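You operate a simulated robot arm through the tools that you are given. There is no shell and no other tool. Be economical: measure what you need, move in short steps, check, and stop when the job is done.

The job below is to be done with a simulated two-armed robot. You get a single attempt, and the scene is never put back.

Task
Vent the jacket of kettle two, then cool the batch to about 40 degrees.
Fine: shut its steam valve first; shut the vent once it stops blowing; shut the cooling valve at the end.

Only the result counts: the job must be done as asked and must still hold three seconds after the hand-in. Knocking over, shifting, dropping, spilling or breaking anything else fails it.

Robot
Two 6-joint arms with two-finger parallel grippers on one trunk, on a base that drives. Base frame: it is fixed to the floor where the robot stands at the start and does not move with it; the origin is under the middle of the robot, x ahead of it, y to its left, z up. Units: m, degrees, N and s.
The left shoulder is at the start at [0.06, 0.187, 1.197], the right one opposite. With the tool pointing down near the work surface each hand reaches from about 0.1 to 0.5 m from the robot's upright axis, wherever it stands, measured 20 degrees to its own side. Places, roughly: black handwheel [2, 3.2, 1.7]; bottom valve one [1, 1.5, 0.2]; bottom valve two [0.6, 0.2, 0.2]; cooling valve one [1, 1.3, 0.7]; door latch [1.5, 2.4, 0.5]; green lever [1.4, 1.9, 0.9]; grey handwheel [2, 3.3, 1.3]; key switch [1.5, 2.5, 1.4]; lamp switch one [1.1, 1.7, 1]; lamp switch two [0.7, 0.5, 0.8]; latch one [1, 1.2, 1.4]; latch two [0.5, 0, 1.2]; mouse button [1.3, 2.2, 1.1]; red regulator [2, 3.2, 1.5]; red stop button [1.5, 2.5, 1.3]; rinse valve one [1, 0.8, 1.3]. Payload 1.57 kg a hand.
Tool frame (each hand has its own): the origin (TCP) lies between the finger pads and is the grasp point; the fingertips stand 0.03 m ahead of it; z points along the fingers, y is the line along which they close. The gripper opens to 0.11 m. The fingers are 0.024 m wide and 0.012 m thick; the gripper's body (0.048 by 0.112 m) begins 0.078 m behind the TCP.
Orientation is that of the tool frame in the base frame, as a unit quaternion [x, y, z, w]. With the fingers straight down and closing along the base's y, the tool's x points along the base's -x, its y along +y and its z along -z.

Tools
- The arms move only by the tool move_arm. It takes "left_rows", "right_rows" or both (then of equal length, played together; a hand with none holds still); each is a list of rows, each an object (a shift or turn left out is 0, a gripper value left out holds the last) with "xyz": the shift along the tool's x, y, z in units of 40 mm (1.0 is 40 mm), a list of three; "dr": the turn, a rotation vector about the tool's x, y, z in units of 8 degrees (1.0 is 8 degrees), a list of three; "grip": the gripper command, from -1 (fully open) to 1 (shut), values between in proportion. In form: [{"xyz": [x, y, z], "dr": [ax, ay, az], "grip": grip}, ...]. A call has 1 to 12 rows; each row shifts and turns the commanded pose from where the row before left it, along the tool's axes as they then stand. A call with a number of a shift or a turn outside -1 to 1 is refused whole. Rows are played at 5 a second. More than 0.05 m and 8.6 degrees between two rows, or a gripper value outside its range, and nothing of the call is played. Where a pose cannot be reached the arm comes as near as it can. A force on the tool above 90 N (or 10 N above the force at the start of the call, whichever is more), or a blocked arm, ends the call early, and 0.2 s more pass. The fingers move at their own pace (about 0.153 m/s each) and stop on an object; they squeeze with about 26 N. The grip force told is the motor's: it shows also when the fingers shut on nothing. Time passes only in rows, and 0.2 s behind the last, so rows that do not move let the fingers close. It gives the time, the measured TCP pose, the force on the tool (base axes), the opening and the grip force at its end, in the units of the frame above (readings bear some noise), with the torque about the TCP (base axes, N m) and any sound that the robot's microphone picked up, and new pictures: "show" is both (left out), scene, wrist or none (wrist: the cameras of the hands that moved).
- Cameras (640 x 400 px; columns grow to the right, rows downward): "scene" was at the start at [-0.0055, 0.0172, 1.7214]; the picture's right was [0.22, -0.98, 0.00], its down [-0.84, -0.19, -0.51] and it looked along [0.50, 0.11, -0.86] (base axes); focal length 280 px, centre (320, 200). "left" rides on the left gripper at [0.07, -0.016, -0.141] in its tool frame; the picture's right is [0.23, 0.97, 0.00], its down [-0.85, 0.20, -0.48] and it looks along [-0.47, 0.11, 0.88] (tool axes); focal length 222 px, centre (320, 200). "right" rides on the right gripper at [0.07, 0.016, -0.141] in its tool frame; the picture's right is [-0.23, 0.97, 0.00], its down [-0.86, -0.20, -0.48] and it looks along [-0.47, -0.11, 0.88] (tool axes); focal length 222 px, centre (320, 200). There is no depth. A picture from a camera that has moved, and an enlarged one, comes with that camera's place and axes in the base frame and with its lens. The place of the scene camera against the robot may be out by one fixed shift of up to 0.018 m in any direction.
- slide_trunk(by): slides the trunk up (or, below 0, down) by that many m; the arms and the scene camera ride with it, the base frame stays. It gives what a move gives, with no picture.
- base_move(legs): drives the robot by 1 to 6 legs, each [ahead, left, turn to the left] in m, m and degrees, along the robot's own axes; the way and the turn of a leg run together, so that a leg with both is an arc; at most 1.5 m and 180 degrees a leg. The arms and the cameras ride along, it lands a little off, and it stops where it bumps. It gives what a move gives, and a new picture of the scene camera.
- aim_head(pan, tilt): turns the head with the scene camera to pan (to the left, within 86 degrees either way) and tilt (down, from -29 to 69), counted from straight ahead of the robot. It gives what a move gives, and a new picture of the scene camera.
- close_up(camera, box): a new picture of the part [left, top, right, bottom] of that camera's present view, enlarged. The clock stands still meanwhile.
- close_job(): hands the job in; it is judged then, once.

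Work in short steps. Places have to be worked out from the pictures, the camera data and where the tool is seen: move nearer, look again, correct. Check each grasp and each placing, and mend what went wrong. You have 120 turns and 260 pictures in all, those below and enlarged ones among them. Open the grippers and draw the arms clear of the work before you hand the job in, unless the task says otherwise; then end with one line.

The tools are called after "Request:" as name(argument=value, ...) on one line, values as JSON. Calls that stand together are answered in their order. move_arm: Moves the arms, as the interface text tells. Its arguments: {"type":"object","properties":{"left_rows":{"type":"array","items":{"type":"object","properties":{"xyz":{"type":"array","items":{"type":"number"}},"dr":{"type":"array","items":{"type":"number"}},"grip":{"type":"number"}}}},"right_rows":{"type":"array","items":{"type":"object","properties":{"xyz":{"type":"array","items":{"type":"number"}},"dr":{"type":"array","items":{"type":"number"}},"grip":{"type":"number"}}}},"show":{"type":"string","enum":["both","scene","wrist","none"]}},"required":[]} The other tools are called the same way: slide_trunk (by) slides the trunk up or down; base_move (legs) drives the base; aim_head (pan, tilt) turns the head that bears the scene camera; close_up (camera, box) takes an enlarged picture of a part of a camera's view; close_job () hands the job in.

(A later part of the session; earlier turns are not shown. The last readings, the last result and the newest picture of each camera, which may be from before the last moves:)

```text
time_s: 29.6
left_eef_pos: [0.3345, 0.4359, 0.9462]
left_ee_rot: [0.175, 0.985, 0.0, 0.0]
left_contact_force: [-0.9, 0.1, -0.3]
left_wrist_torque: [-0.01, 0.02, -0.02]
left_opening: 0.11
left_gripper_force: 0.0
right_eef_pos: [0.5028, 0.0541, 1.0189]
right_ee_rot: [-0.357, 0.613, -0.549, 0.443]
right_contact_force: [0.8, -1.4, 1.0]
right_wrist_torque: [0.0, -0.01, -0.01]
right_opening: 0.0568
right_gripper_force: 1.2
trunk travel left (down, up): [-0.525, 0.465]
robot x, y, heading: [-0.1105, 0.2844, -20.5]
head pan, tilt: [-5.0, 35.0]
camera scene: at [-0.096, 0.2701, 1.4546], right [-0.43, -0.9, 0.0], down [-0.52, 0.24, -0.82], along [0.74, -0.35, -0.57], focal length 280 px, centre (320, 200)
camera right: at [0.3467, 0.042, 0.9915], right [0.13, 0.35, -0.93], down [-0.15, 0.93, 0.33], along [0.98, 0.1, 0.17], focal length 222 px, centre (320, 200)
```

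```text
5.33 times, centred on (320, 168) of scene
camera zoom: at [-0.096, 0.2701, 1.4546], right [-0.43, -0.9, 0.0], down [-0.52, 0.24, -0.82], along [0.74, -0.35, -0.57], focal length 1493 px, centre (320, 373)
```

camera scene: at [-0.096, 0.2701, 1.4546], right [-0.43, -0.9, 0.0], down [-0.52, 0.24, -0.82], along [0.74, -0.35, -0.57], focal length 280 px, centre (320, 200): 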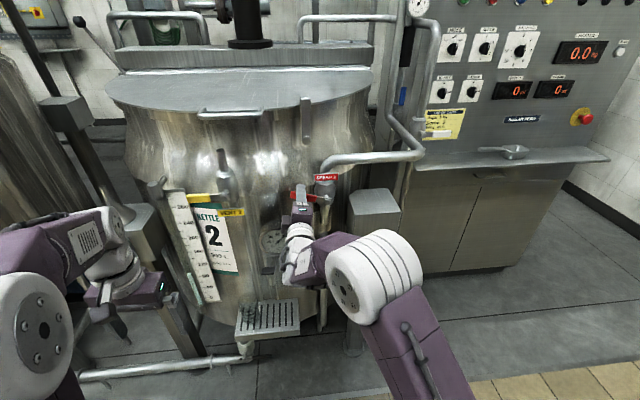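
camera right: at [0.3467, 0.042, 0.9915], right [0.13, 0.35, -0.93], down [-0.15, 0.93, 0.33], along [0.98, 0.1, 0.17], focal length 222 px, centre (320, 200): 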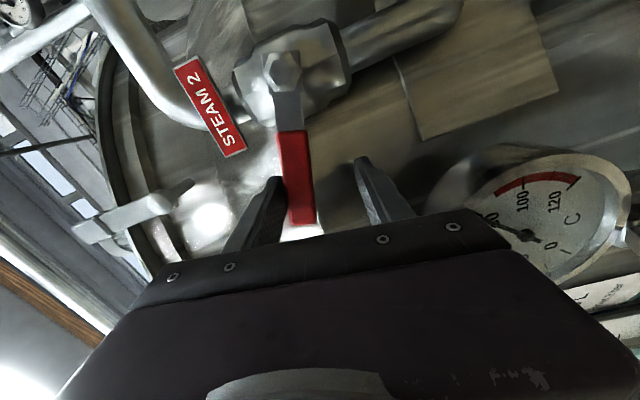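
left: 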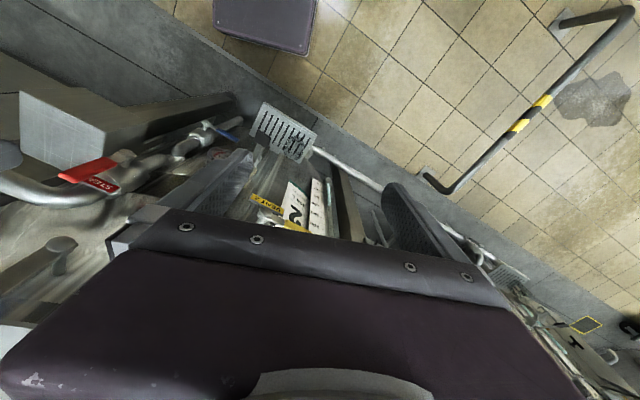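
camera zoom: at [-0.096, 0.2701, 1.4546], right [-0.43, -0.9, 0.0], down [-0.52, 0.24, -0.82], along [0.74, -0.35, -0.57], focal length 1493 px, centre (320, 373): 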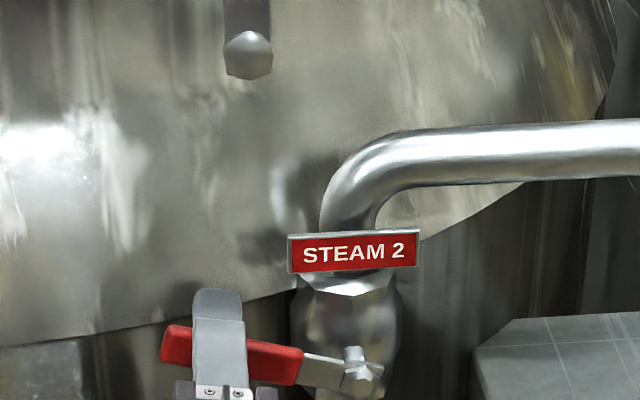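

About 80° turned; continue until the stop is felt.

Request:
move_arm(right_rows=[{"xyz": [0.02, 0.28, 0], "dr": [0, 0, -1]}, {"xyz": [0.02, 0.25, 0], "dr": [0, 0, -1]}, {"xyz": [0, 0.2, 0]}])

Request:
close_up(camera="scene", box=[260, 130, 380, 205])

```text
time_s: 30.4
left_eef_pos: [0.3351, 0.4377, 0.9457]
left_ee_rot: [0.176, 0.984, -0.001, 0.001]
left_contact_force: [-0.3, -0.8, -0.2]
left_wrist_torque: [0.0, 0.0, 0.03]
left_opening: 0.1099
left_gripper_force: 0.3
right_eef_pos: [0.5014, 0.0529, 0.99]
right_ee_rot: [0.437, -0.557, 0.606, -0.363]
right_contact_force: [3.6, 0.4, 9.9]
right_wrist_torque: [0.09, -0.02, -0.1]
right_opening: 0.0634
right_gripper_force: 5.2
trunk travel left (down, up): [-0.525, 0.465]
robot x, y, heading: [-0.1077, 0.2822, -20.1]
head pan, tilt: [-5.0, 35.0]
camera scene: at [-0.0964, 0.271, 1.4548], right [-0.43, -0.9, 0.0], down [-0.52, 0.24, -0.82], along [0.74, -0.35, -0.57], focal length 280 px, centre (320, 200)
camera right: at [0.345, 0.0373, 0.9831], right [0.04, 0.1, -0.99], down [-0.14, 0.99, 0.09], along [0.99, 0.13, 0.05], focal length 222 px, centre (320, 200)
```

scene: 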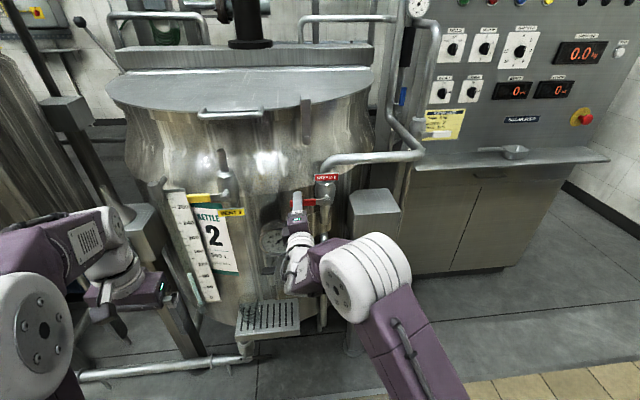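
right: 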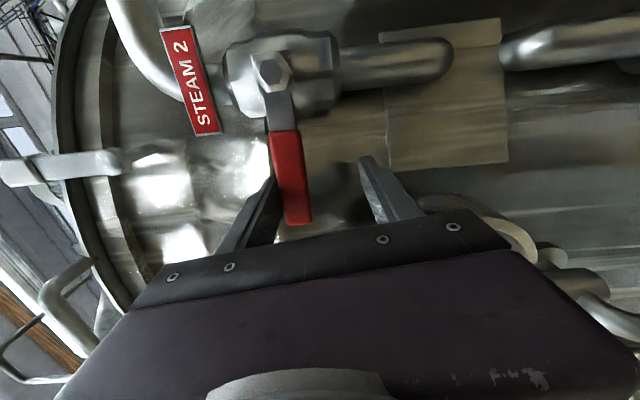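

```text
5.33 times, centred on (320, 168) of scene
camera zoom: at [-0.0964, 0.271, 1.4548], right [-0.43, -0.9, 0.0], down [-0.52, 0.24, -0.82], along [0.74, -0.35, -0.57], focal length 1493 px, centre (320, 373)
```

zoom: 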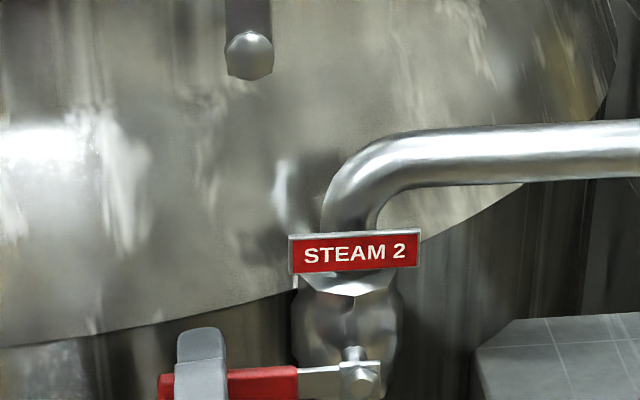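

Lever hits its stop horizontal: steam shut (force ~10 N). I relieve, then retract the right hand ~90 mm while unrolling.

Request:
move_arm(right_rows=[{"xyz": [0, -0.35, 0]}, {"xyz": [0, 0, -0.8]}, {"xyz": [0, 0, -0.8]}, {"xyz": [0, 0, -0.8]}, {"dr": [0, 0, 1]}, {"dr": [0, 0, 1]}, {"dr": [0, 0, 1]}, {"dr": [0, 0, 1]}, {"dr": [0, 0, 1]}, {"dr": [0, 0, 1]}])

Request:
close_up(camera="scene", box=[130, 140, 370, 290])

```text
time_s: 32.6
left_eef_pos: [0.3365, 0.4383, 0.9458]
left_ee_rot: [0.175, 0.985, 0.0, 0.0]
left_contact_force: [0.5, -0.2, 0.4]
left_wrist_torque: [-0.01, 0.0, 0.0]
left_opening: 0.1103
left_gripper_force: 0.0
right_eef_pos: [0.4123, 0.0879, 1.0035]
right_ee_rot: [-0.172, 0.688, -0.404, 0.577]
right_contact_force: [1.1, 0.4, 0.0]
right_wrist_torque: [0.01, -0.01, 0.03]
right_opening: 0.055
right_gripper_force: 0.0
trunk travel left (down, up): [-0.525, 0.465]
robot x, y, heading: [-0.1108, 0.2869, -20.2]
head pan, tilt: [-5.0, 35.0]
camera scene: at [-0.0956, 0.2703, 1.4546], right [-0.43, -0.9, 0.0], down [-0.52, 0.24, -0.82], along [0.74, -0.35, -0.57], focal length 280 px, centre (320, 200)
camera right: at [0.2661, 0.0998, 0.9456], right [0.29, 0.76, -0.59], down [-0.26, 0.65, 0.71], along [0.92, -0.05, 0.38], focal length 222 px, centre (320, 200)
```

scene: 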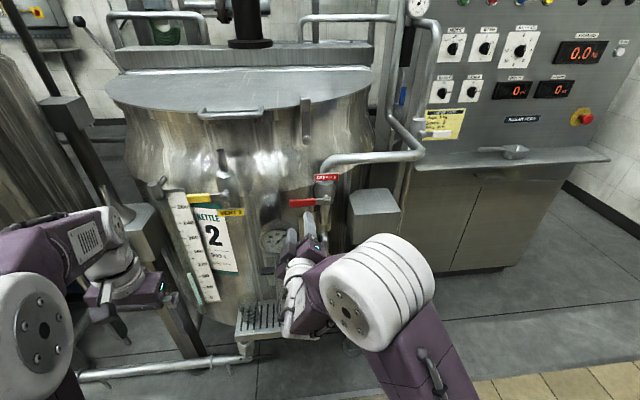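
right: 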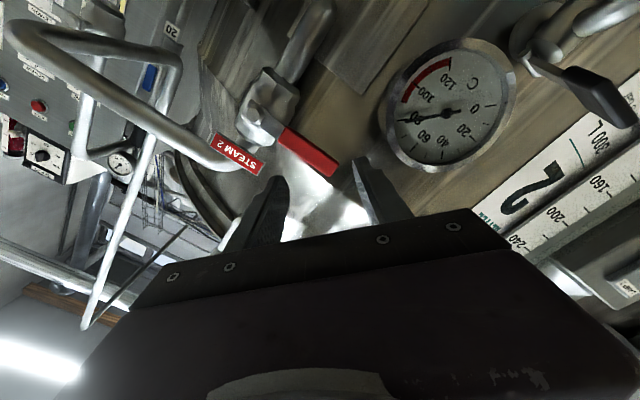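

```text
2.67 times, centred on (250, 215) of scene
camera zoom: at [-0.0956, 0.2703, 1.4546], right [-0.43, -0.9, 0.0], down [-0.52, 0.24, -0.82], along [0.74, -0.35, -0.57], focal length 746 px, centre (507, 160)
```

zoom: 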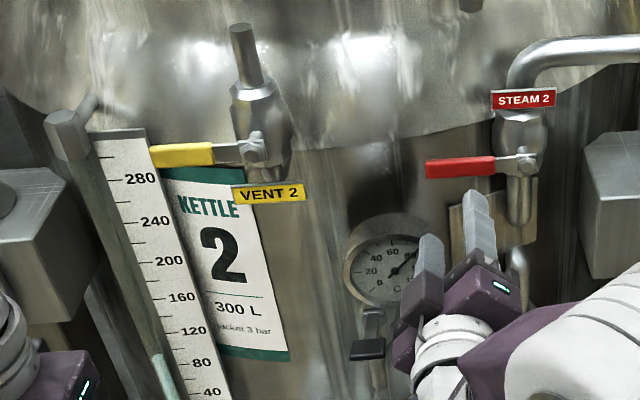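

Vent handle ≈[0.492,0.296,1.098], pivot ≈[0.47,0.238,1.10]. I pitch the left hand to horizontal near it while unrolling and withdrawing the right.

Request:
move_arm(left_rows=[{"xyz": [-0.23, -0.17, -0.295], "dr": [0, -1, 0], "grip": 0}, {"xyz": [-0.27, -0.17, -0.26], "dr": [0, -1, 0]}, {"xyz": [-0.3, -0.17, -0.22], "dr": [0, -1, 0]}, {"xyz": [-0.33, -0.17, -0.175], "dr": [0, -1, 0]}, {"xyz": [-0.35, -0.17, -0.13], "dr": [0, -1, 0]}, {"xyz": [-0.37, -0.17, -0.077], "dr": [0, -1, 0]}, {"xyz": [-0.37, -0.17, -0.025], "dr": [0, -1, 0]}, {"xyz": [-0.37, -0.17, 0.027], "dr": [0, -1, 0]}, {"xyz": [-0.366, -0.17, 0.078], "dr": [0, -1, 0]}, {"xyz": [-0.35, -0.17, 0.13], "dr": [0, -1, 0]}, {"xyz": [-0.33, -0.17, 0.176], "dr": [0, -1, 0]}, {"xyz": [-0.31, -0.17, 0.21], "dr": [0, -0.25, 0]}], right_rows=[{"dr": [0, 0, 1], "xyz": [0, 0, -0.3]}, {"dr": [0, 0, 1], "xyz": [0, 0, -0.3]}, {"dr": [0, 0, 1], "xyz": [0, 0, -0.3]}, {"dr": [0, 0, 1], "xyz": [0, 0, -0.3]}, {"dr": [0, 0, 1], "xyz": [0, -0.3, 0]}, {"dr": [0, 0, 0.7], "xyz": [0, -0.5, 0]}, {"xyz": [0, -0.5, 0]}, {"xyz": [0, -0.5, 0]}, {"xyz": [0, 0, 0]}, {"xyz": [0, 0, 0]}, {"xyz": [0, 0, 0]}, {"xyz": [0, 0, 0]}])

```text
time_s: 35.2
left_eef_pos: [0.4397, 0.3276, 1.1083]
left_ee_rot: [0.126, 0.695, -0.126, 0.697]
left_contact_force: [-0.2, -0.1, 0.2]
left_wrist_torque: [0.0, 0.01, 0.01]
left_opening: 0.0552
left_gripper_force: 0.0
left hand out of reach, approached as far as the arm can: row 9, 10, 11, 12
right_eef_pos: [0.3434, 0.0385, 1.0123]
right_ee_rot: [0.107, 0.701, -0.15, 0.689]
right_contact_force: [0.4, 1.1, 0.9]
right_wrist_torque: [-0.02, 0.0, -0.04]
right_opening: 0.055
right_gripper_force: 0.1
trunk travel left (down, up): [-0.525, 0.465]
robot x, y, heading: [-0.1091, 0.2832, -20.2]
head pan, tilt: [-5.0, 35.0]
camera scene: at [-0.0961, 0.2704, 1.4546], right [-0.43, -0.9, 0.0], down [-0.52, 0.24, -0.82], along [0.74, -0.35, -0.57], focal length 280 px, centre (320, 200)
camera right: at [0.2153, 0.1007, 0.943], right [0.35, 0.92, 0.17], down [-0.49, 0.03, 0.87], along [0.79, -0.39, 0.47], focal length 222 px, centre (320, 200)
camera left: at [0.3027, 0.3619, 1.0389], right [0.34, 0.91, -0.23], down [-0.38, 0.35, 0.85], along [0.86, -0.21, 0.47], focal length 222 px, centre (320, 200)
```

scene: 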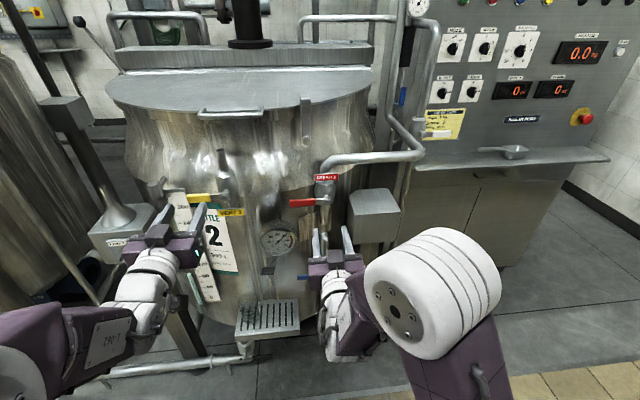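
right: 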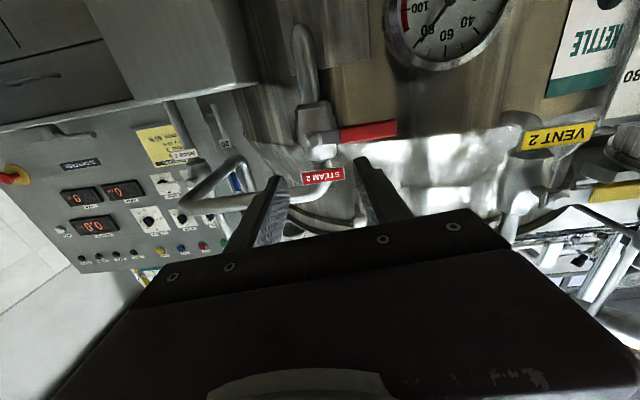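
left: 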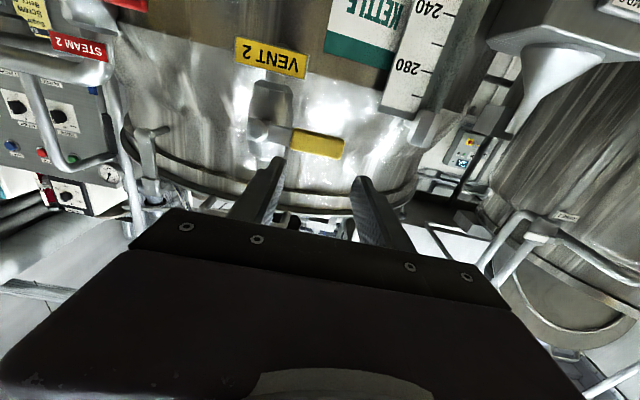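

Left hand is aligned ~60 mm short of the yellow handle. I back the base 60 mm for clearance and arm slack, then roll the left hand -90° so the fingers straddle the horizontal handle.

Request:
base_move(legs=[[-0.06, 0, 0]])

Request:
move_arm(left_rows=[{"dr": [0, 0, -1]}, {"dr": [0, 0, -1]}, {"dr": [0, 0, -1]}, {"dr": [0, 0, -1]}, {"dr": [0, 0, -1]}, {"dr": [0, 0, -1]}, {"dr": [0, 0, -1]}, {"dr": [0, 0, -1]}, {"dr": [0, 0, -1]}, {"dr": [0, 0, -1]}, {"dr": [0, 0, -1]}])

```text
time_s: 36.2
left_eef_pos: [0.383, 0.349, 1.1089]
left_ee_rot: [0.127, 0.695, -0.127, 0.696]
left_contact_force: [0.0, -0.6, 0.6]
left_wrist_torque: [0.02, 0.03, 0.0]
left_opening: 0.0553
left_gripper_force: 0.1
right_eef_pos: [0.2854, 0.0607, 1.013]
right_ee_rot: [0.107, 0.701, -0.149, 0.689]
right_contact_force: [0.2, -0.5, 0.3]
right_wrist_torque: [0.01, 0.03, 0.04]
right_opening: 0.0549
right_gripper_force: 0.1
trunk travel left (down, up): [-0.525, 0.465]
robot x, y, heading: [-0.1626, 0.3068, -20.1]
head pan, tilt: [-5.0, 35.0]
camera scene: at [-0.1533, 0.2915, 1.4546], right [-0.43, -0.9, 0.0], down [-0.52, 0.24, -0.82], along [0.74, -0.35, -0.57], focal length 280 px, centre (320, 200)
```

scene: 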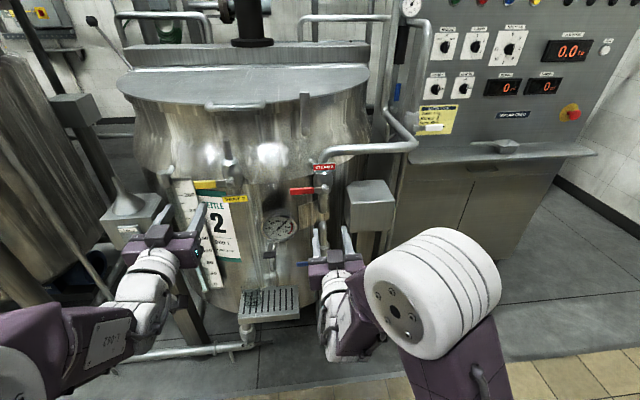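

```text
time_s: 38.6
left_eef_pos: [0.3848, 0.3493, 1.1078]
left_ee_rot: [-0.394, 0.588, -0.574, 0.412]
left_contact_force: [0.5, -0.6, 0.4]
left_wrist_torque: [-0.01, -0.03, -0.01]
left_opening: 0.0549
left_gripper_force: 0.1
right_eef_pos: [0.2877, 0.0598, 1.0126]
right_ee_rot: [0.105, 0.702, -0.15, 0.688]
right_contact_force: [-0.8, -0.3, 0.4]
right_wrist_torque: [-0.03, -0.04, 0.0]
right_opening: 0.0549
right_gripper_force: 0.0
trunk travel left (down, up): [-0.525, 0.465]
robot x, y, heading: [-0.1624, 0.3021, -20.2]
head pan, tilt: [-5.0, 35.0]
camera scene: at [-0.1516, 0.2909, 1.4546], right [-0.43, -0.9, 0.0], down [-0.52, 0.24, -0.82], along [0.74, -0.35, -0.57], focal length 280 px, centre (320, 200)
camera left: at [0.2278, 0.3326, 1.122], right [-0.07, -0.18, -0.98], down [-0.15, 0.97, -0.17], along [0.99, 0.13, -0.09], focal length 222 px, centre (320, 200)
```

scene: 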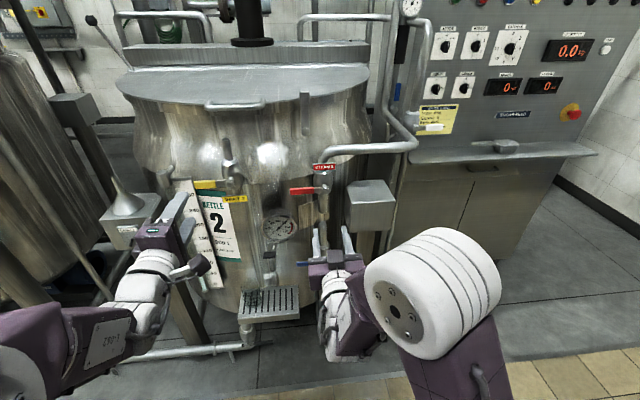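
left: 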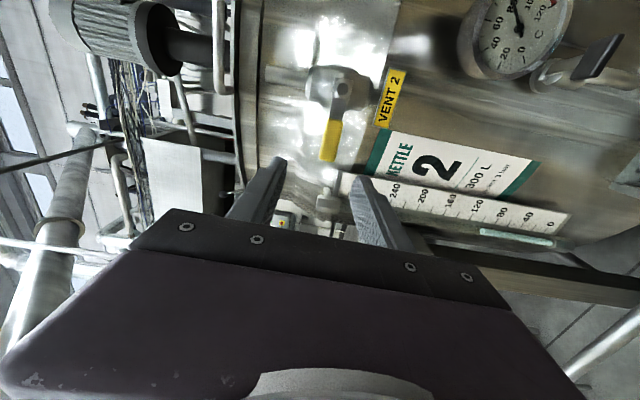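

Handle: 119 mm ahead, ~13 mm right, 10 mm down. I align and advance 70 mm.

Request:
move_arm(left_rows=[{"xyz": [0.2, 0.25, 0]}, {"xyz": [0, 0, 0.9]}, {"xyz": [0, 0, 0.9]}])

Request:
close_up(camera="scene", box=[130, 140, 290, 240])

```text
time_s: 39.4
left_eef_pos: [0.4513, 0.3343, 1.0996]
left_ee_rot: [-0.391, 0.59, -0.576, 0.41]
left_contact_force: [-0.3, -0.4, 0.2]
left_wrist_torque: [-0.01, 0.01, -0.04]
left_opening: 0.0551
left_gripper_force: 0.0
left hand out of reach, approached as far as the arm can: row 1, 2, 3
right_eef_pos: [0.2876, 0.0598, 1.0117]
right_ee_rot: [0.107, 0.702, -0.149, 0.688]
right_contact_force: [0.4, -0.5, 1.0]
right_wrist_torque: [0.01, -0.04, 0.0]
right_opening: 0.0546
right_gripper_force: 0.1
trunk travel left (down, up): [-0.525, 0.465]
robot x, y, heading: [-0.1654, 0.3043, -20.3]
head pan, tilt: [-5.0, 35.0]
camera scene: at [-0.1507, 0.2906, 1.4546], right [-0.43, -0.91, 0.0], down [-0.52, 0.24, -0.82], along [0.74, -0.35, -0.57], focal length 280 px, centre (320, 200)
camera left: at [0.2956, 0.3189, 1.1139], right [-0.07, -0.18, -0.98], down [-0.14, 0.98, -0.17], along [0.99, 0.12, -0.09], focal length 222 px, centre (320, 200)
```

scene: 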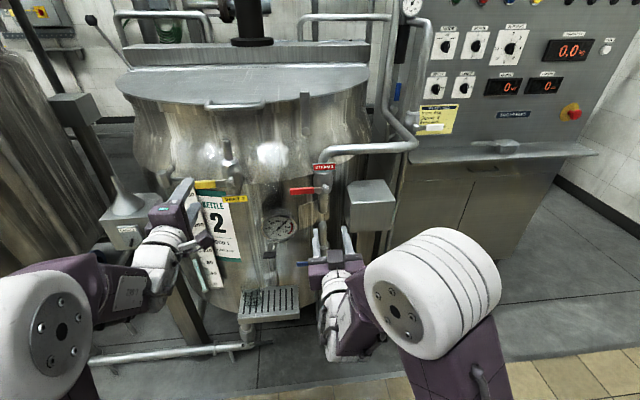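
left: 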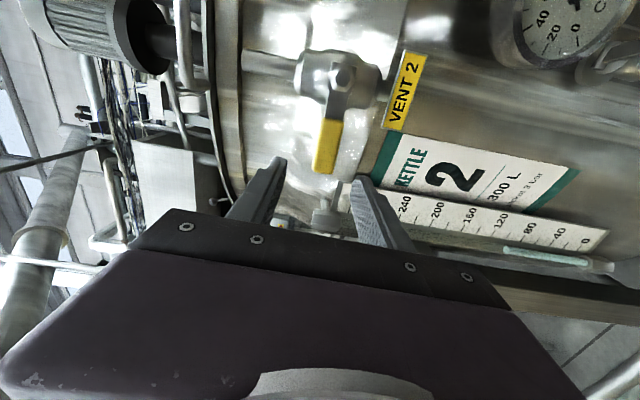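

```text
4.00 times, centred on (210, 190) of scene
camera zoom: at [-0.1507, 0.2906, 1.4546], right [-0.43, -0.91, 0.0], down [-0.52, 0.24, -0.82], along [0.74, -0.35, -0.57], focal length 1120 px, centre (760, 240)
```

zoom: 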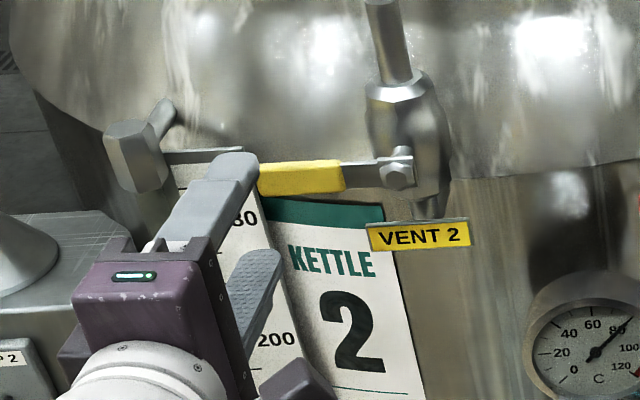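

The left arm wants to work more inboard. I back the base 70 mm and shift it 110 mm left, then move the hand right to match.

Request:
base_move(legs=[[-0.07, 0, 0], [0, 0.11, 0]])

Request:
move_arm(left_rows=[{"xyz": [0.8, 0, 0.3]}, {"xyz": [0.8, 0, 0.3]}, {"xyz": [0.9, 0, 0.3]}])

```text
time_s: 41.2
left_eef_pos: [0.4258, 0.4604, 1.1007]
left_ee_rot: [-0.391, 0.59, -0.576, 0.41]
left_contact_force: [0.5, 0.6, -0.1]
left_wrist_torque: [0.05, -0.02, -0.02]
left_opening: 0.0551
left_gripper_force: 0.0
right_eef_pos: [0.2596, 0.1867, 1.0127]
right_ee_rot: [0.108, 0.701, -0.151, 0.688]
right_contact_force: [0.4, -0.7, -1.5]
right_wrist_torque: [0.0, -0.03, -0.01]
right_opening: 0.055
right_gripper_force: 0.1
trunk travel left (down, up): [-0.525, 0.465]
robot x, y, heading: [-0.1941, 0.4341, -20.2]
head pan, tilt: [-5.0, 35.0]
camera scene: at [-0.1783, 0.4182, 1.4546], right [-0.43, -0.9, 0.0], down [-0.52, 0.24, -0.82], along [0.74, -0.35, -0.57], focal length 280 px, centre (320, 200)
```

scene: 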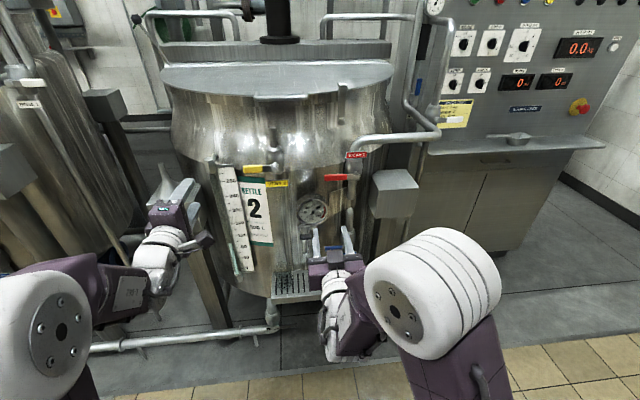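

```text
time_s: 42.0
left_eef_pos: [0.4466, 0.4376, 1.1136]
left_ee_rot: [-0.385, 0.595, -0.579, 0.403]
left_contact_force: [0.0, 0.2, 0.1]
left_wrist_torque: [-0.03, -0.02, 0.01]
left_opening: 0.0549
left_gripper_force: 0.2
left hand out of reach, approached as far as the arm can: row 1, 2, 3
right_eef_pos: [0.2599, 0.186, 1.0132]
right_ee_rot: [0.108, 0.701, -0.149, 0.689]
right_contact_force: [-0.2, -0.3, -0.2]
right_wrist_torque: [0.02, 0.01, 0.01]
right_opening: 0.0547
right_gripper_force: 0.1
trunk travel left (down, up): [-0.525, 0.465]
robot x, y, heading: [-0.1914, 0.4326, -20.5]
head pan, tilt: [-5.0, 35.0]
camera scene: at [-0.1788, 0.417, 1.4546], right [-0.43, -0.9, 0.0], down [-0.52, 0.25, -0.82], along [0.74, -0.35, -0.57], focal length 280 px, centre (320, 200)
camera left: at [0.2892, 0.4269, 1.1303], right [-0.08, -0.18, -0.98], down [-0.12, 0.98, -0.17], along [0.99, 0.1, -0.1], focal length 222 px, centre (320, 200)
```

scene: 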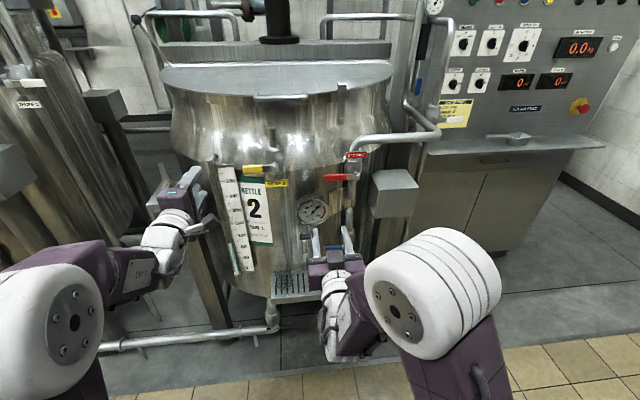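
left: 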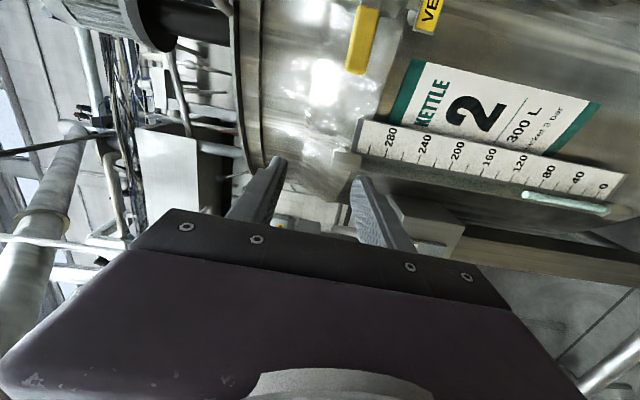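

The left arm is still bound. I try what helped the right arm: lower the trunk 0.1 and move the hand up and inboard.

Request:
slide_trunk(by=-0.12)

Request:
move_arm(left_rows=[{"xyz": [0.5, -0.7, 0]}, {"xyz": [0.5, -0.7, 0]}, {"xyz": [0.5, -0.7, 0]}, {"xyz": [0.5, -0.5, 0]}])

```text
time_s: 43.5
left_eef_pos: [0.4468, 0.438, 0.995]
left_ee_rot: [-0.385, 0.596, -0.578, 0.403]
left_contact_force: [-0.4, 0.0, 0.2]
left_wrist_torque: [-0.01, 0.04, 0.01]
left_opening: 0.0551
left_gripper_force: 0.0
right_eef_pos: [0.2593, 0.1856, 0.8928]
right_ee_rot: [0.108, 0.701, -0.149, 0.689]
right_contact_force: [-0.8, 0.3, -0.5]
right_wrist_torque: [0.03, 0.02, 0.02]
right_opening: 0.0548
right_gripper_force: 0.1
trunk travel left (down, up): [-0.405, 0.585]
robot x, y, heading: [-0.1879, 0.4335, -20.4]
head pan, tilt: [-5.0, 35.0]
```

```text
time_s: 44.5
left_eef_pos: [0.4292, 0.4071, 1.1091]
left_ee_rot: [-0.382, 0.598, -0.58, 0.4]
left_contact_force: [0.3, -0.2, -0.6]
left_wrist_torque: [0.01, -0.02, 0.02]
left_opening: 0.0552
left_gripper_force: 0.1
left hand out of reach, approached as far as the arm can: row 1, 2, 3, 4
right_eef_pos: [0.2588, 0.1862, 0.8927]
right_ee_rot: [0.107, 0.701, -0.15, 0.689]
right_contact_force: [0.6, 0.0, 0.7]
right_wrist_torque: [0.01, -0.01, 0.02]
right_opening: 0.0549
right_gripper_force: 0.0
trunk travel left (down, up): [-0.405, 0.585]
robot x, y, heading: [-0.1899, 0.4302, -20.1]
head pan, tilt: [-5.0, 35.0]
camera scene: at [-0.179, 0.4175, 1.3346], right [-0.43, -0.9, 0.0], down [-0.52, 0.25, -0.82], along [0.74, -0.35, -0.57], focal length 280 px, centre (320, 200)
camera left: at [0.2736, 0.3957, 1.1241], right [-0.08, -0.17, -0.98], down [-0.11, 0.98, -0.17], along [0.99, 0.09, -0.1], focal length 222 px, centre (320, 200)
```

scene: 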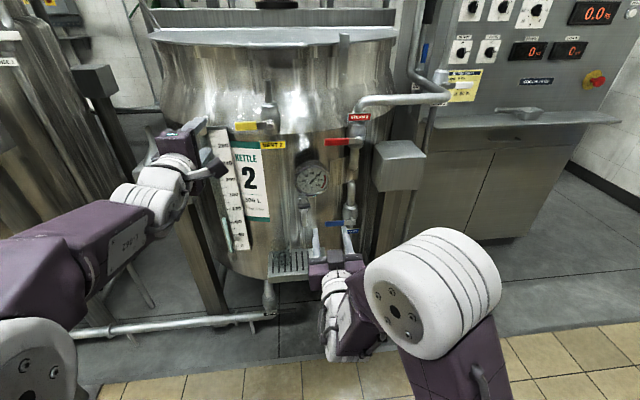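
left: 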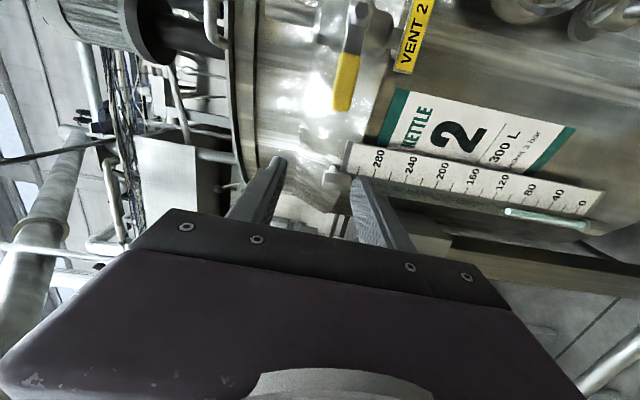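

Left arm stays wrist-limited; the right arm is proven in this pose, so I'll use it for the vent. Back off, then fold the left arm to its tool-down pose.

Request:
base_move(legs=[[-0.12, 0, 0]])

Request:
move_arm(left_rows=[{"dr": [0, 0, 1]}, {"dr": [0, 0, 1]}, {"dr": [0, 0, 1]}, {"dr": [0, 0, 1]}, {"dr": [0, 0, 1]}, {"dr": [0, 0, 1]}, {"dr": [0, 0, 1]}, {"dr": [0, 0, 1]}, {"dr": [0, 0, 1]}, {"dr": [0, 0, 1]}, {"dr": [0, 0, 1]}, {"xyz": [0, 0, -0.5]}], show="none")

Request:
move_arm(left_rows=[{"dr": [0, 1, 0], "xyz": [0, 0, -0.4]}, {"dr": [0, 1, 0], "xyz": [0.05, 0, -0.4]}, {"dr": [0, 1, 0], "xyz": [0.1, 0, -0.4]}, {"dr": [0, 1, 0], "xyz": [0.15, 0, -0.35]}, {"dr": [0, 1, 0], "xyz": [0.2, 0, -0.3]}, {"dr": [0, 1, 0], "xyz": [0.25, 0, -0.3]}, {"dr": [0, 1, 0], "xyz": [0.3, 0, -0.25]}, {"dr": [0, 1, 0], "xyz": [0.3, 0, -0.2]}, {"dr": [0, 1, 0], "xyz": [0.35, 0, -0.15]}, {"dr": [0, 1, 0], "xyz": [0.4, 0, -0.1]}, {"dr": [0, 1, 0], "xyz": [0.4, 0, 0]}])

```text
time_s: 45.7
left_eef_pos: [0.3175, 0.4469, 1.1084]
left_ee_rot: [-0.382, 0.598, -0.58, 0.4]
left_contact_force: [-1.0, 0.2, -0.2]
left_wrist_torque: [0.0, 0.01, -0.02]
left_opening: 0.055
left_gripper_force: 0.0
right_eef_pos: [0.1461, 0.2284, 0.8934]
right_ee_rot: [0.107, 0.701, -0.151, 0.689]
right_contact_force: [-0.6, 0.3, -0.3]
right_wrist_torque: [0.0, 0.02, -0.02]
right_opening: 0.0549
right_gripper_force: 0.1
trunk travel left (down, up): [-0.405, 0.585]
robot x, y, heading: [-0.3057, 0.4739, -20.5]
head pan, tilt: [-5.0, 35.0]
camera scene: at [-0.2928, 0.4598, 1.3346], right [-0.43, -0.9, 0.0], down [-0.52, 0.25, -0.82], along [0.74, -0.35, -0.57], focal length 280 px, centre (320, 200)
```

scene: 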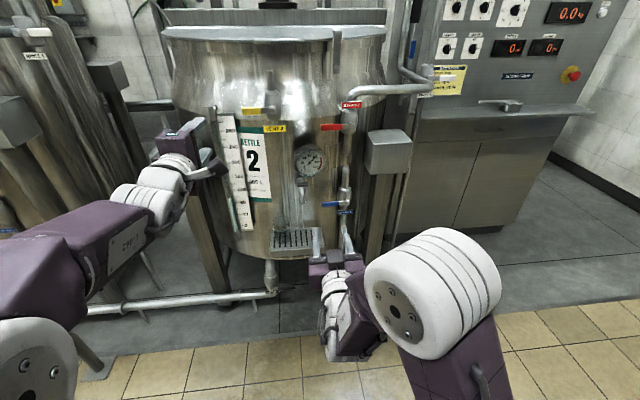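

```text
time_s: 48.3
left_eef_pos: [0.2979, 0.4554, 1.1087]
left_ee_rot: [0.142, 0.695, -0.14, 0.691]
left_contact_force: [-0.4, -0.2, -0.6]
left_wrist_torque: [0.0, -0.02, 0.01]
left_opening: 0.0551
left_gripper_force: 0.1
right_eef_pos: [0.1459, 0.2269, 0.8933]
right_ee_rot: [0.107, 0.701, -0.15, 0.689]
right_contact_force: [0.1, 0.7, -0.4]
right_wrist_torque: [0.01, -0.02, 0.03]
right_opening: 0.0548
right_gripper_force: 0.1
trunk travel left (down, up): [-0.405, 0.585]
robot x, y, heading: [-0.3016, 0.4747, -20.5]
head pan, tilt: [-5.0, 35.0]
```

```text
time_s: 50.7
left_eef_pos: [0.1921, 0.4807, 1.0612]
left_ee_rot: [0.245, 0.942, -0.067, 0.22]
left_contact_force: [-1.1, -0.3, -0.4]
left_wrist_torque: [0.02, 0.02, 0.01]
left_opening: 0.0548
left_gripper_force: 0.1
left hand out of reach, approached as far as the arm can: row 1, 2, 3, 4, 5
right_eef_pos: [0.1463, 0.2274, 0.892]
right_ee_rot: [0.108, 0.702, -0.15, 0.688]
right_contact_force: [0.2, -0.6, 0.8]
right_wrist_torque: [-0.01, -0.03, -0.01]
right_opening: 0.0553
right_gripper_force: 0.1
trunk travel left (down, up): [-0.405, 0.585]
robot x, y, heading: [-0.3006, 0.4733, -20.6]
head pan, tilt: [-5.0, 35.0]
camera scene: at [-0.2907, 0.4591, 1.3346], right [-0.43, -0.9, 0.0], down [-0.52, 0.25, -0.82], along [0.74, -0.35, -0.57], focal length 280 px, centre (320, 200)
camera left: at [0.076, 0.5295, 1.1589], right [0.3, 0.95, -0.12], down [0.58, -0.08, 0.81], along [0.75, -0.31, -0.58], focal length 222 px, centre (320, 200)
```

scene: 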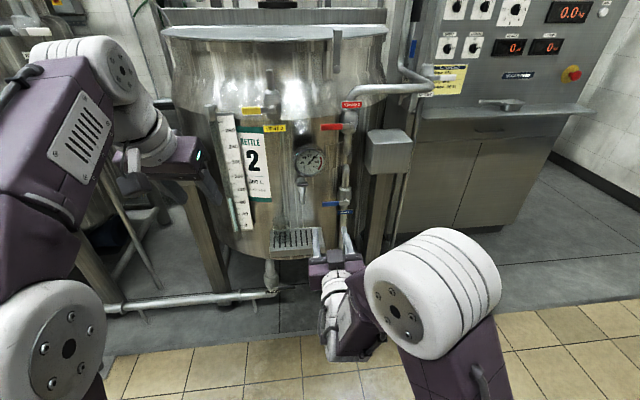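
left: 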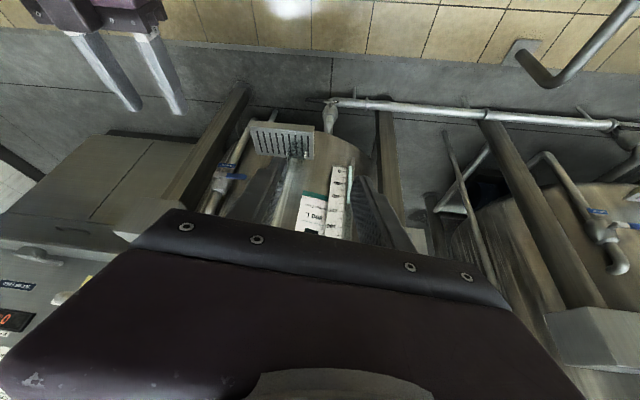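

Left is folding nicely. I finish folding it back, roll the right hand -90° at the same time, then raise the trunk and shift the base left.

Request:
move_arm(left_rows=[{"xyz": [0.5, 0, -0.2], "dr": [0, 1, 0]}, {"xyz": [0.5, 0, -0.2], "dr": [0, 1, 0]}, {"xyz": [0.5, 0, -0.1], "dr": [0, 1, 0]}, {}, {}, {}, {}, {}, {}, {}, {}], right_rows=[{"dr": [0, 0, -1]}, {"dr": [0, 0, -1]}, {"dr": [0, 0, -1]}, {"dr": [0, 0, -1]}, {"dr": [0, 0, -1]}, {"dr": [0, 0, -1]}, {"dr": [0, 0, -1]}, {"dr": [0, 0, -1]}, {"dr": [0, 0, -1]}, {"dr": [0, 0, -1]}, {"dr": [0, 0, -1]}], show="none")

Request:
slide_trunk(by=0.17)

Request:
base_move(legs=[[0.0, 0.14, 0], [0.05, 0, 0]])

Request:
close_up(camera="right", box=[160, 0, 480, 200])

```text
time_s: 53.1
left_eef_pos: [0.1292, 0.5131, 1.0451]
left_ee_rot: [0.254, 0.967, -0.016, 0.022]
left_contact_force: [0.9, -0.1, 0.8]
left_wrist_torque: [0.02, -0.02, -0.01]
left_opening: 0.0551
left_gripper_force: 0.0
left hand out of reach, approached as far as the arm can: row 3
right_eef_pos: [0.1462, 0.2267, 0.8942]
right_ee_rot: [0.411, -0.58, 0.586, -0.39]
right_contact_force: [-0.6, -0.5, -0.1]
right_wrist_torque: [-0.02, -0.02, -0.02]
right_opening: 0.0552
right_gripper_force: 0.0
trunk travel left (down, up): [-0.405, 0.585]
robot x, y, heading: [-0.3013, 0.4767, -20.3]
head pan, tilt: [-5.0, 35.0]
```

```text
time_s: 55.0
left_eef_pos: [0.1297, 0.5145, 1.2142]
left_ee_rot: [0.255, 0.967, -0.015, 0.021]
left_contact_force: [0.7, -0.2, 0.3]
left_wrist_torque: [-0.02, -0.01, -0.03]
left_opening: 0.0549
left_gripper_force: 0.1
right_eef_pos: [0.1463, 0.2277, 1.0622]
right_ee_rot: [0.409, -0.58, 0.586, -0.391]
right_contact_force: [0.8, 0.0, -0.1]
right_wrist_torque: [0.01, -0.02, -0.01]
right_opening: 0.0552
right_gripper_force: 0.0
trunk travel left (down, up): [-0.575, 0.415]
robot x, y, heading: [-0.305, 0.4765, -20.3]
head pan, tilt: [-5.0, 35.0]
```

```text
time_s: 56.9
left_eef_pos: [0.2255, 0.6276, 1.2153]
left_ee_rot: [0.254, 0.967, -0.016, 0.02]
left_contact_force: [0.6, -0.3, -0.2]
left_wrist_torque: [-0.03, 0.01, -0.01]
left_opening: 0.055
left_gripper_force: 0.1
right_eef_pos: [0.2424, 0.3413, 1.0629]
right_ee_rot: [0.409, -0.579, 0.587, -0.39]
right_contact_force: [0.4, -0.7, 0.5]
right_wrist_torque: [0.0, -0.02, -0.02]
right_opening: 0.0551
right_gripper_force: 0.0
trunk travel left (down, up): [-0.575, 0.415]
robot x, y, heading: [-0.2049, 0.5879, -20.4]
head pan, tilt: [-5.0, 35.0]
camera scene: at [-0.1952, 0.574, 1.5046], right [-0.43, -0.9, 0.0], down [-0.52, 0.25, -0.82], along [0.74, -0.35, -0.57], focal length 280 px, centre (320, 200)
```

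scene: 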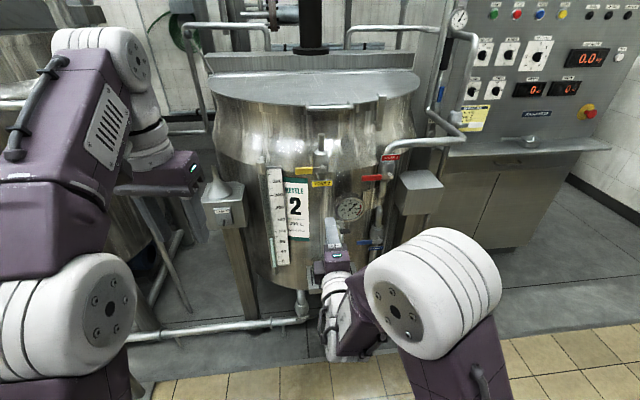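

```text
2.00 times, centred on (320, 100) of right
camera zoom: at [0.0859, 0.3264, 1.0492], right [0.07, 0.19, -0.98], down [-0.14, 0.97, 0.18], along [0.99, 0.12, 0.09], focal length 444 px, centre (320, 400)
```

zoom: 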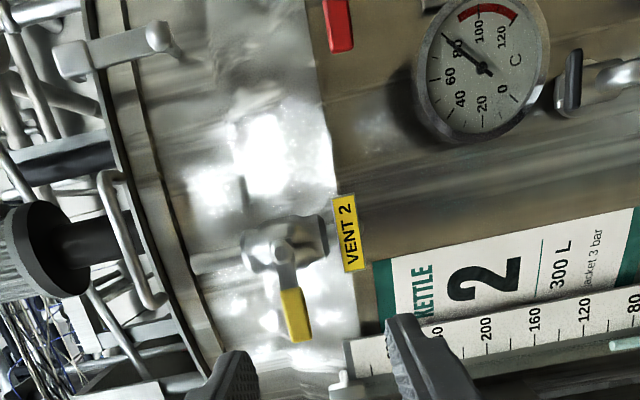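

Handle re-triangulates to [0.492,0.296,1.094]: 250 mm ahead, 45 mm left, 33 mm up of the right TCP. I align with the arm, drive ahead 0.11 m and look.

Request:
move_arm(right_rows=[{"xyz": [-0.6, -0.42, 0]}, {"xyz": [-0.6, -0.42, 0]}], show="none")

Request:
base_move(legs=[[0.11, 0, 0]])

Request:
close_up(camera="right", box=[160, 0, 480, 200])

```text
time_s: 57.5
left_eef_pos: [0.2269, 0.6278, 1.215]
left_ee_rot: [0.255, 0.967, -0.015, 0.021]
left_contact_force: [0.4, 0.4, -0.1]
left_wrist_torque: [0.03, 0.0, -0.04]
left_opening: 0.0554
left_gripper_force: 0.0
right_eef_pos: [0.2616, 0.3879, 1.0945]
right_ee_rot: [0.41, -0.579, 0.587, -0.39]
right_contact_force: [0.4, 0.0, 1.1]
right_wrist_torque: [0.02, 0.01, -0.01]
right_opening: 0.0548
right_gripper_force: 0.0
trunk travel left (down, up): [-0.575, 0.415]
robot x, y, heading: [-0.2082, 0.5921, -20.4]
head pan, tilt: [-5.0, 35.0]
```

```text
time_s: 58.7
left_eef_pos: [0.3297, 0.5871, 1.2151]
left_ee_rot: [0.255, 0.967, -0.015, 0.021]
left_contact_force: [-0.2, -0.9, -0.5]
left_wrist_torque: [0.03, -0.01, 0.01]
left_opening: 0.0549
left_gripper_force: 0.0
right_eef_pos: [0.3656, 0.3487, 1.0944]
right_ee_rot: [0.409, -0.58, 0.586, -0.39]
right_contact_force: [-0.6, -0.3, -0.3]
right_wrist_torque: [0.01, -0.03, 0.01]
right_opening: 0.0552
right_gripper_force: 0.0
trunk travel left (down, up): [-0.575, 0.415]
robot x, y, heading: [-0.0985, 0.5495, -20.2]
head pan, tilt: [-5.0, 35.0]
camera scene: at [-0.0904, 0.5348, 1.5046], right [-0.43, -0.9, 0.0], down [-0.52, 0.25, -0.82], along [0.74, -0.35, -0.57], focal length 280 px, centre (320, 200)
```

scene: 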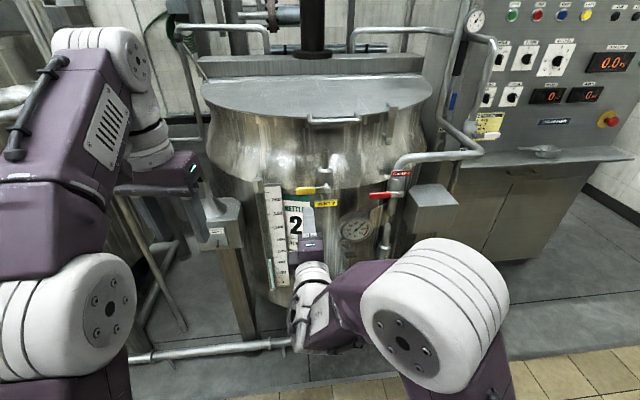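

```text
2.00 times, centred on (320, 100) of right
camera zoom: at [0.2092, 0.3336, 1.0804], right [0.07, 0.19, -0.98], down [-0.14, 0.97, 0.18], along [0.99, 0.12, 0.09], focal length 444 px, centre (320, 400)
```

zoom: 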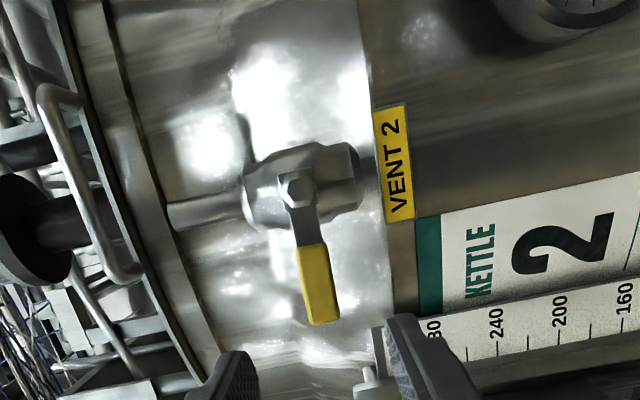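

Aligned; handle ~137 mm ahead. Advance 84 mm and check.

Request:
move_arm(right_rows=[{"xyz": [0, 0, 0.7]}, {"xyz": [0, 0, 0.7]}, {"xyz": [0, 0, 0.7]}])

Request:
close_up(camera="scene", box=[240, 150, 400, 250])

```text
time_s: 59.5
left_eef_pos: [0.3311, 0.5881, 1.2149]
left_ee_rot: [0.255, 0.966, -0.015, 0.022]
left_contact_force: [-0.7, -0.6, 0.6]
left_wrist_torque: [0.01, 0.02, 0.0]
left_opening: 0.0553
left_gripper_force: 0.0
right_eef_pos: [0.4459, 0.3179, 1.0947]
right_ee_rot: [0.409, -0.58, 0.586, -0.391]
right_contact_force: [0.1, -0.2, 0.8]
right_wrist_torque: [0.0, -0.01, -0.02]
right_opening: 0.0548
right_gripper_force: 0.0
trunk travel left (down, up): [-0.575, 0.415]
robot x, y, heading: [-0.1034, 0.5505, -20.3]
head pan, tilt: [-5.0, 35.0]
camera scene: at [-0.0896, 0.5347, 1.5046], right [-0.43, -0.9, 0.0], down [-0.52, 0.25, -0.82], along [0.74, -0.35, -0.57], focal length 280 px, centre (320, 200)
camera right: at [0.2891, 0.3037, 1.0812], right [0.07, 0.19, -0.98], down [-0.14, 0.97, 0.18], along [0.99, 0.12, 0.09], focal length 222 px, centre (320, 200)
```

scene: 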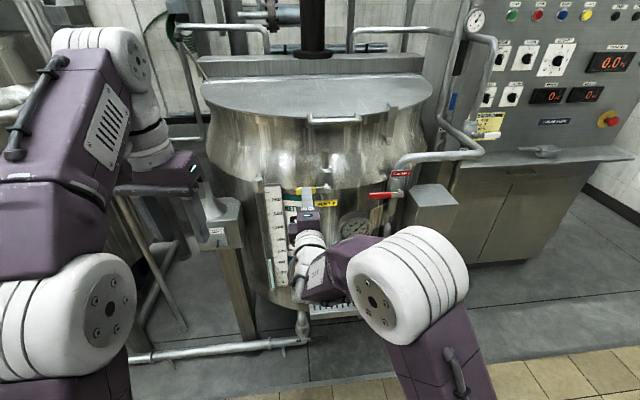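
right: 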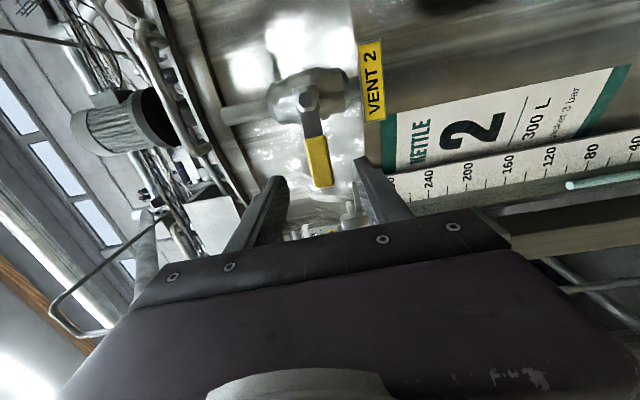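

```text
4.00 times, centred on (320, 200) of scene
camera zoom: at [-0.0896, 0.5347, 1.5046], right [-0.43, -0.9, 0.0], down [-0.52, 0.25, -0.82], along [0.74, -0.35, -0.57], focal length 1120 px, centre (320, 200)
```

zoom: 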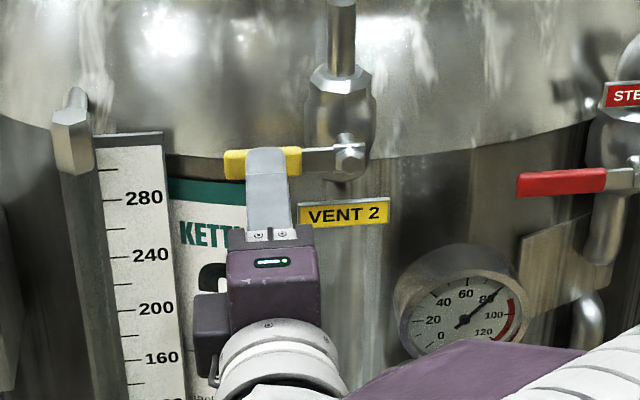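

Well aligned. Advance 45 mm then start turning the lever upward (4 steps).

Request:
move_arm(right_rows=[{"xyz": [0, 0, 0.55]}, {"xyz": [0, 0, 0.55]}, {"xyz": [0.02, -0.235, 0], "dr": [0, 0, 1]}, {"xyz": [0.02, -0.235, 0], "dr": [0, 0, 1]}, {"xyz": [0.02, -0.235, 0], "dr": [0, 0, 1]}, {"xyz": [0.02, -0.235, 0], "dr": [0, 0, 1]}])

Request:
close_up(camera="scene", box=[240, 150, 400, 250])

```text
time_s: 60.9
left_eef_pos: [0.3308, 0.5884, 1.2152]
left_ee_rot: [0.255, 0.967, -0.016, 0.021]
left_contact_force: [0.2, 0.8, 0.1]
left_wrist_torque: [-0.01, 0.0, 0.01]
left_opening: 0.0546
left_gripper_force: 0.1
right_eef_pos: [0.483, 0.2917, 1.1293]
right_ee_rot: [-0.233, 0.67, -0.455, 0.538]
right_contact_force: [0.5, 0.9, -2.1]
right_wrist_torque: [-0.03, 0.11, 0.09]
right_opening: 0.0579
right_gripper_force: 1.5
trunk travel left (down, up): [-0.575, 0.415]
robot x, y, heading: [-0.0987, 0.5489, -20.3]
head pan, tilt: [-5.0, 35.0]
camera scene: at [-0.0895, 0.5348, 1.5046], right [-0.43, -0.9, 0.0], down [-0.52, 0.25, -0.82], along [0.74, -0.35, -0.57], focal length 280 px, centre (320, 200)
camera right: at [0.3325, 0.2947, 1.0802], right [0.24, 0.65, -0.72], down [-0.21, 0.76, 0.61], along [0.95, 0.01, 0.32], focal length 222 px, centre (320, 200)
```

scene: 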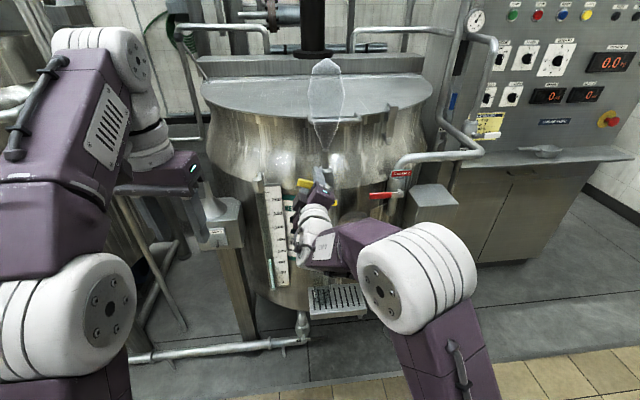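
right: 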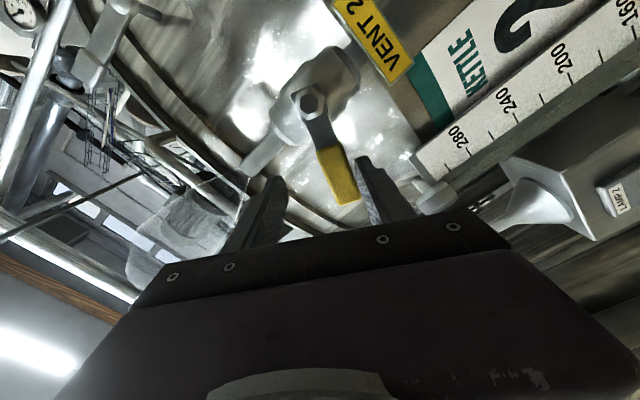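

```text
4.00 times, centred on (320, 200) of scene
camera zoom: at [-0.0895, 0.5348, 1.5046], right [-0.43, -0.9, 0.0], down [-0.52, 0.25, -0.82], along [0.74, -0.35, -0.57], focal length 1120 px, centre (320, 200)
```

zoom: 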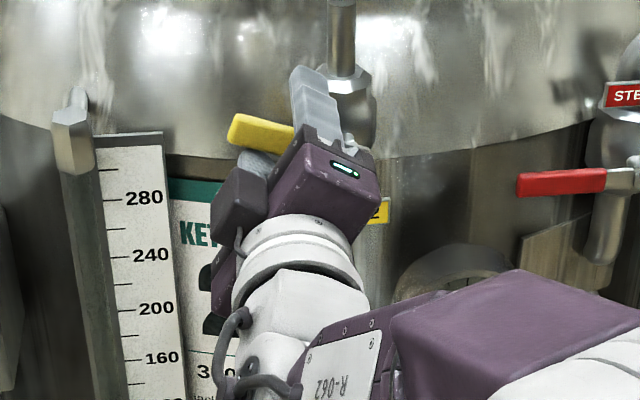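

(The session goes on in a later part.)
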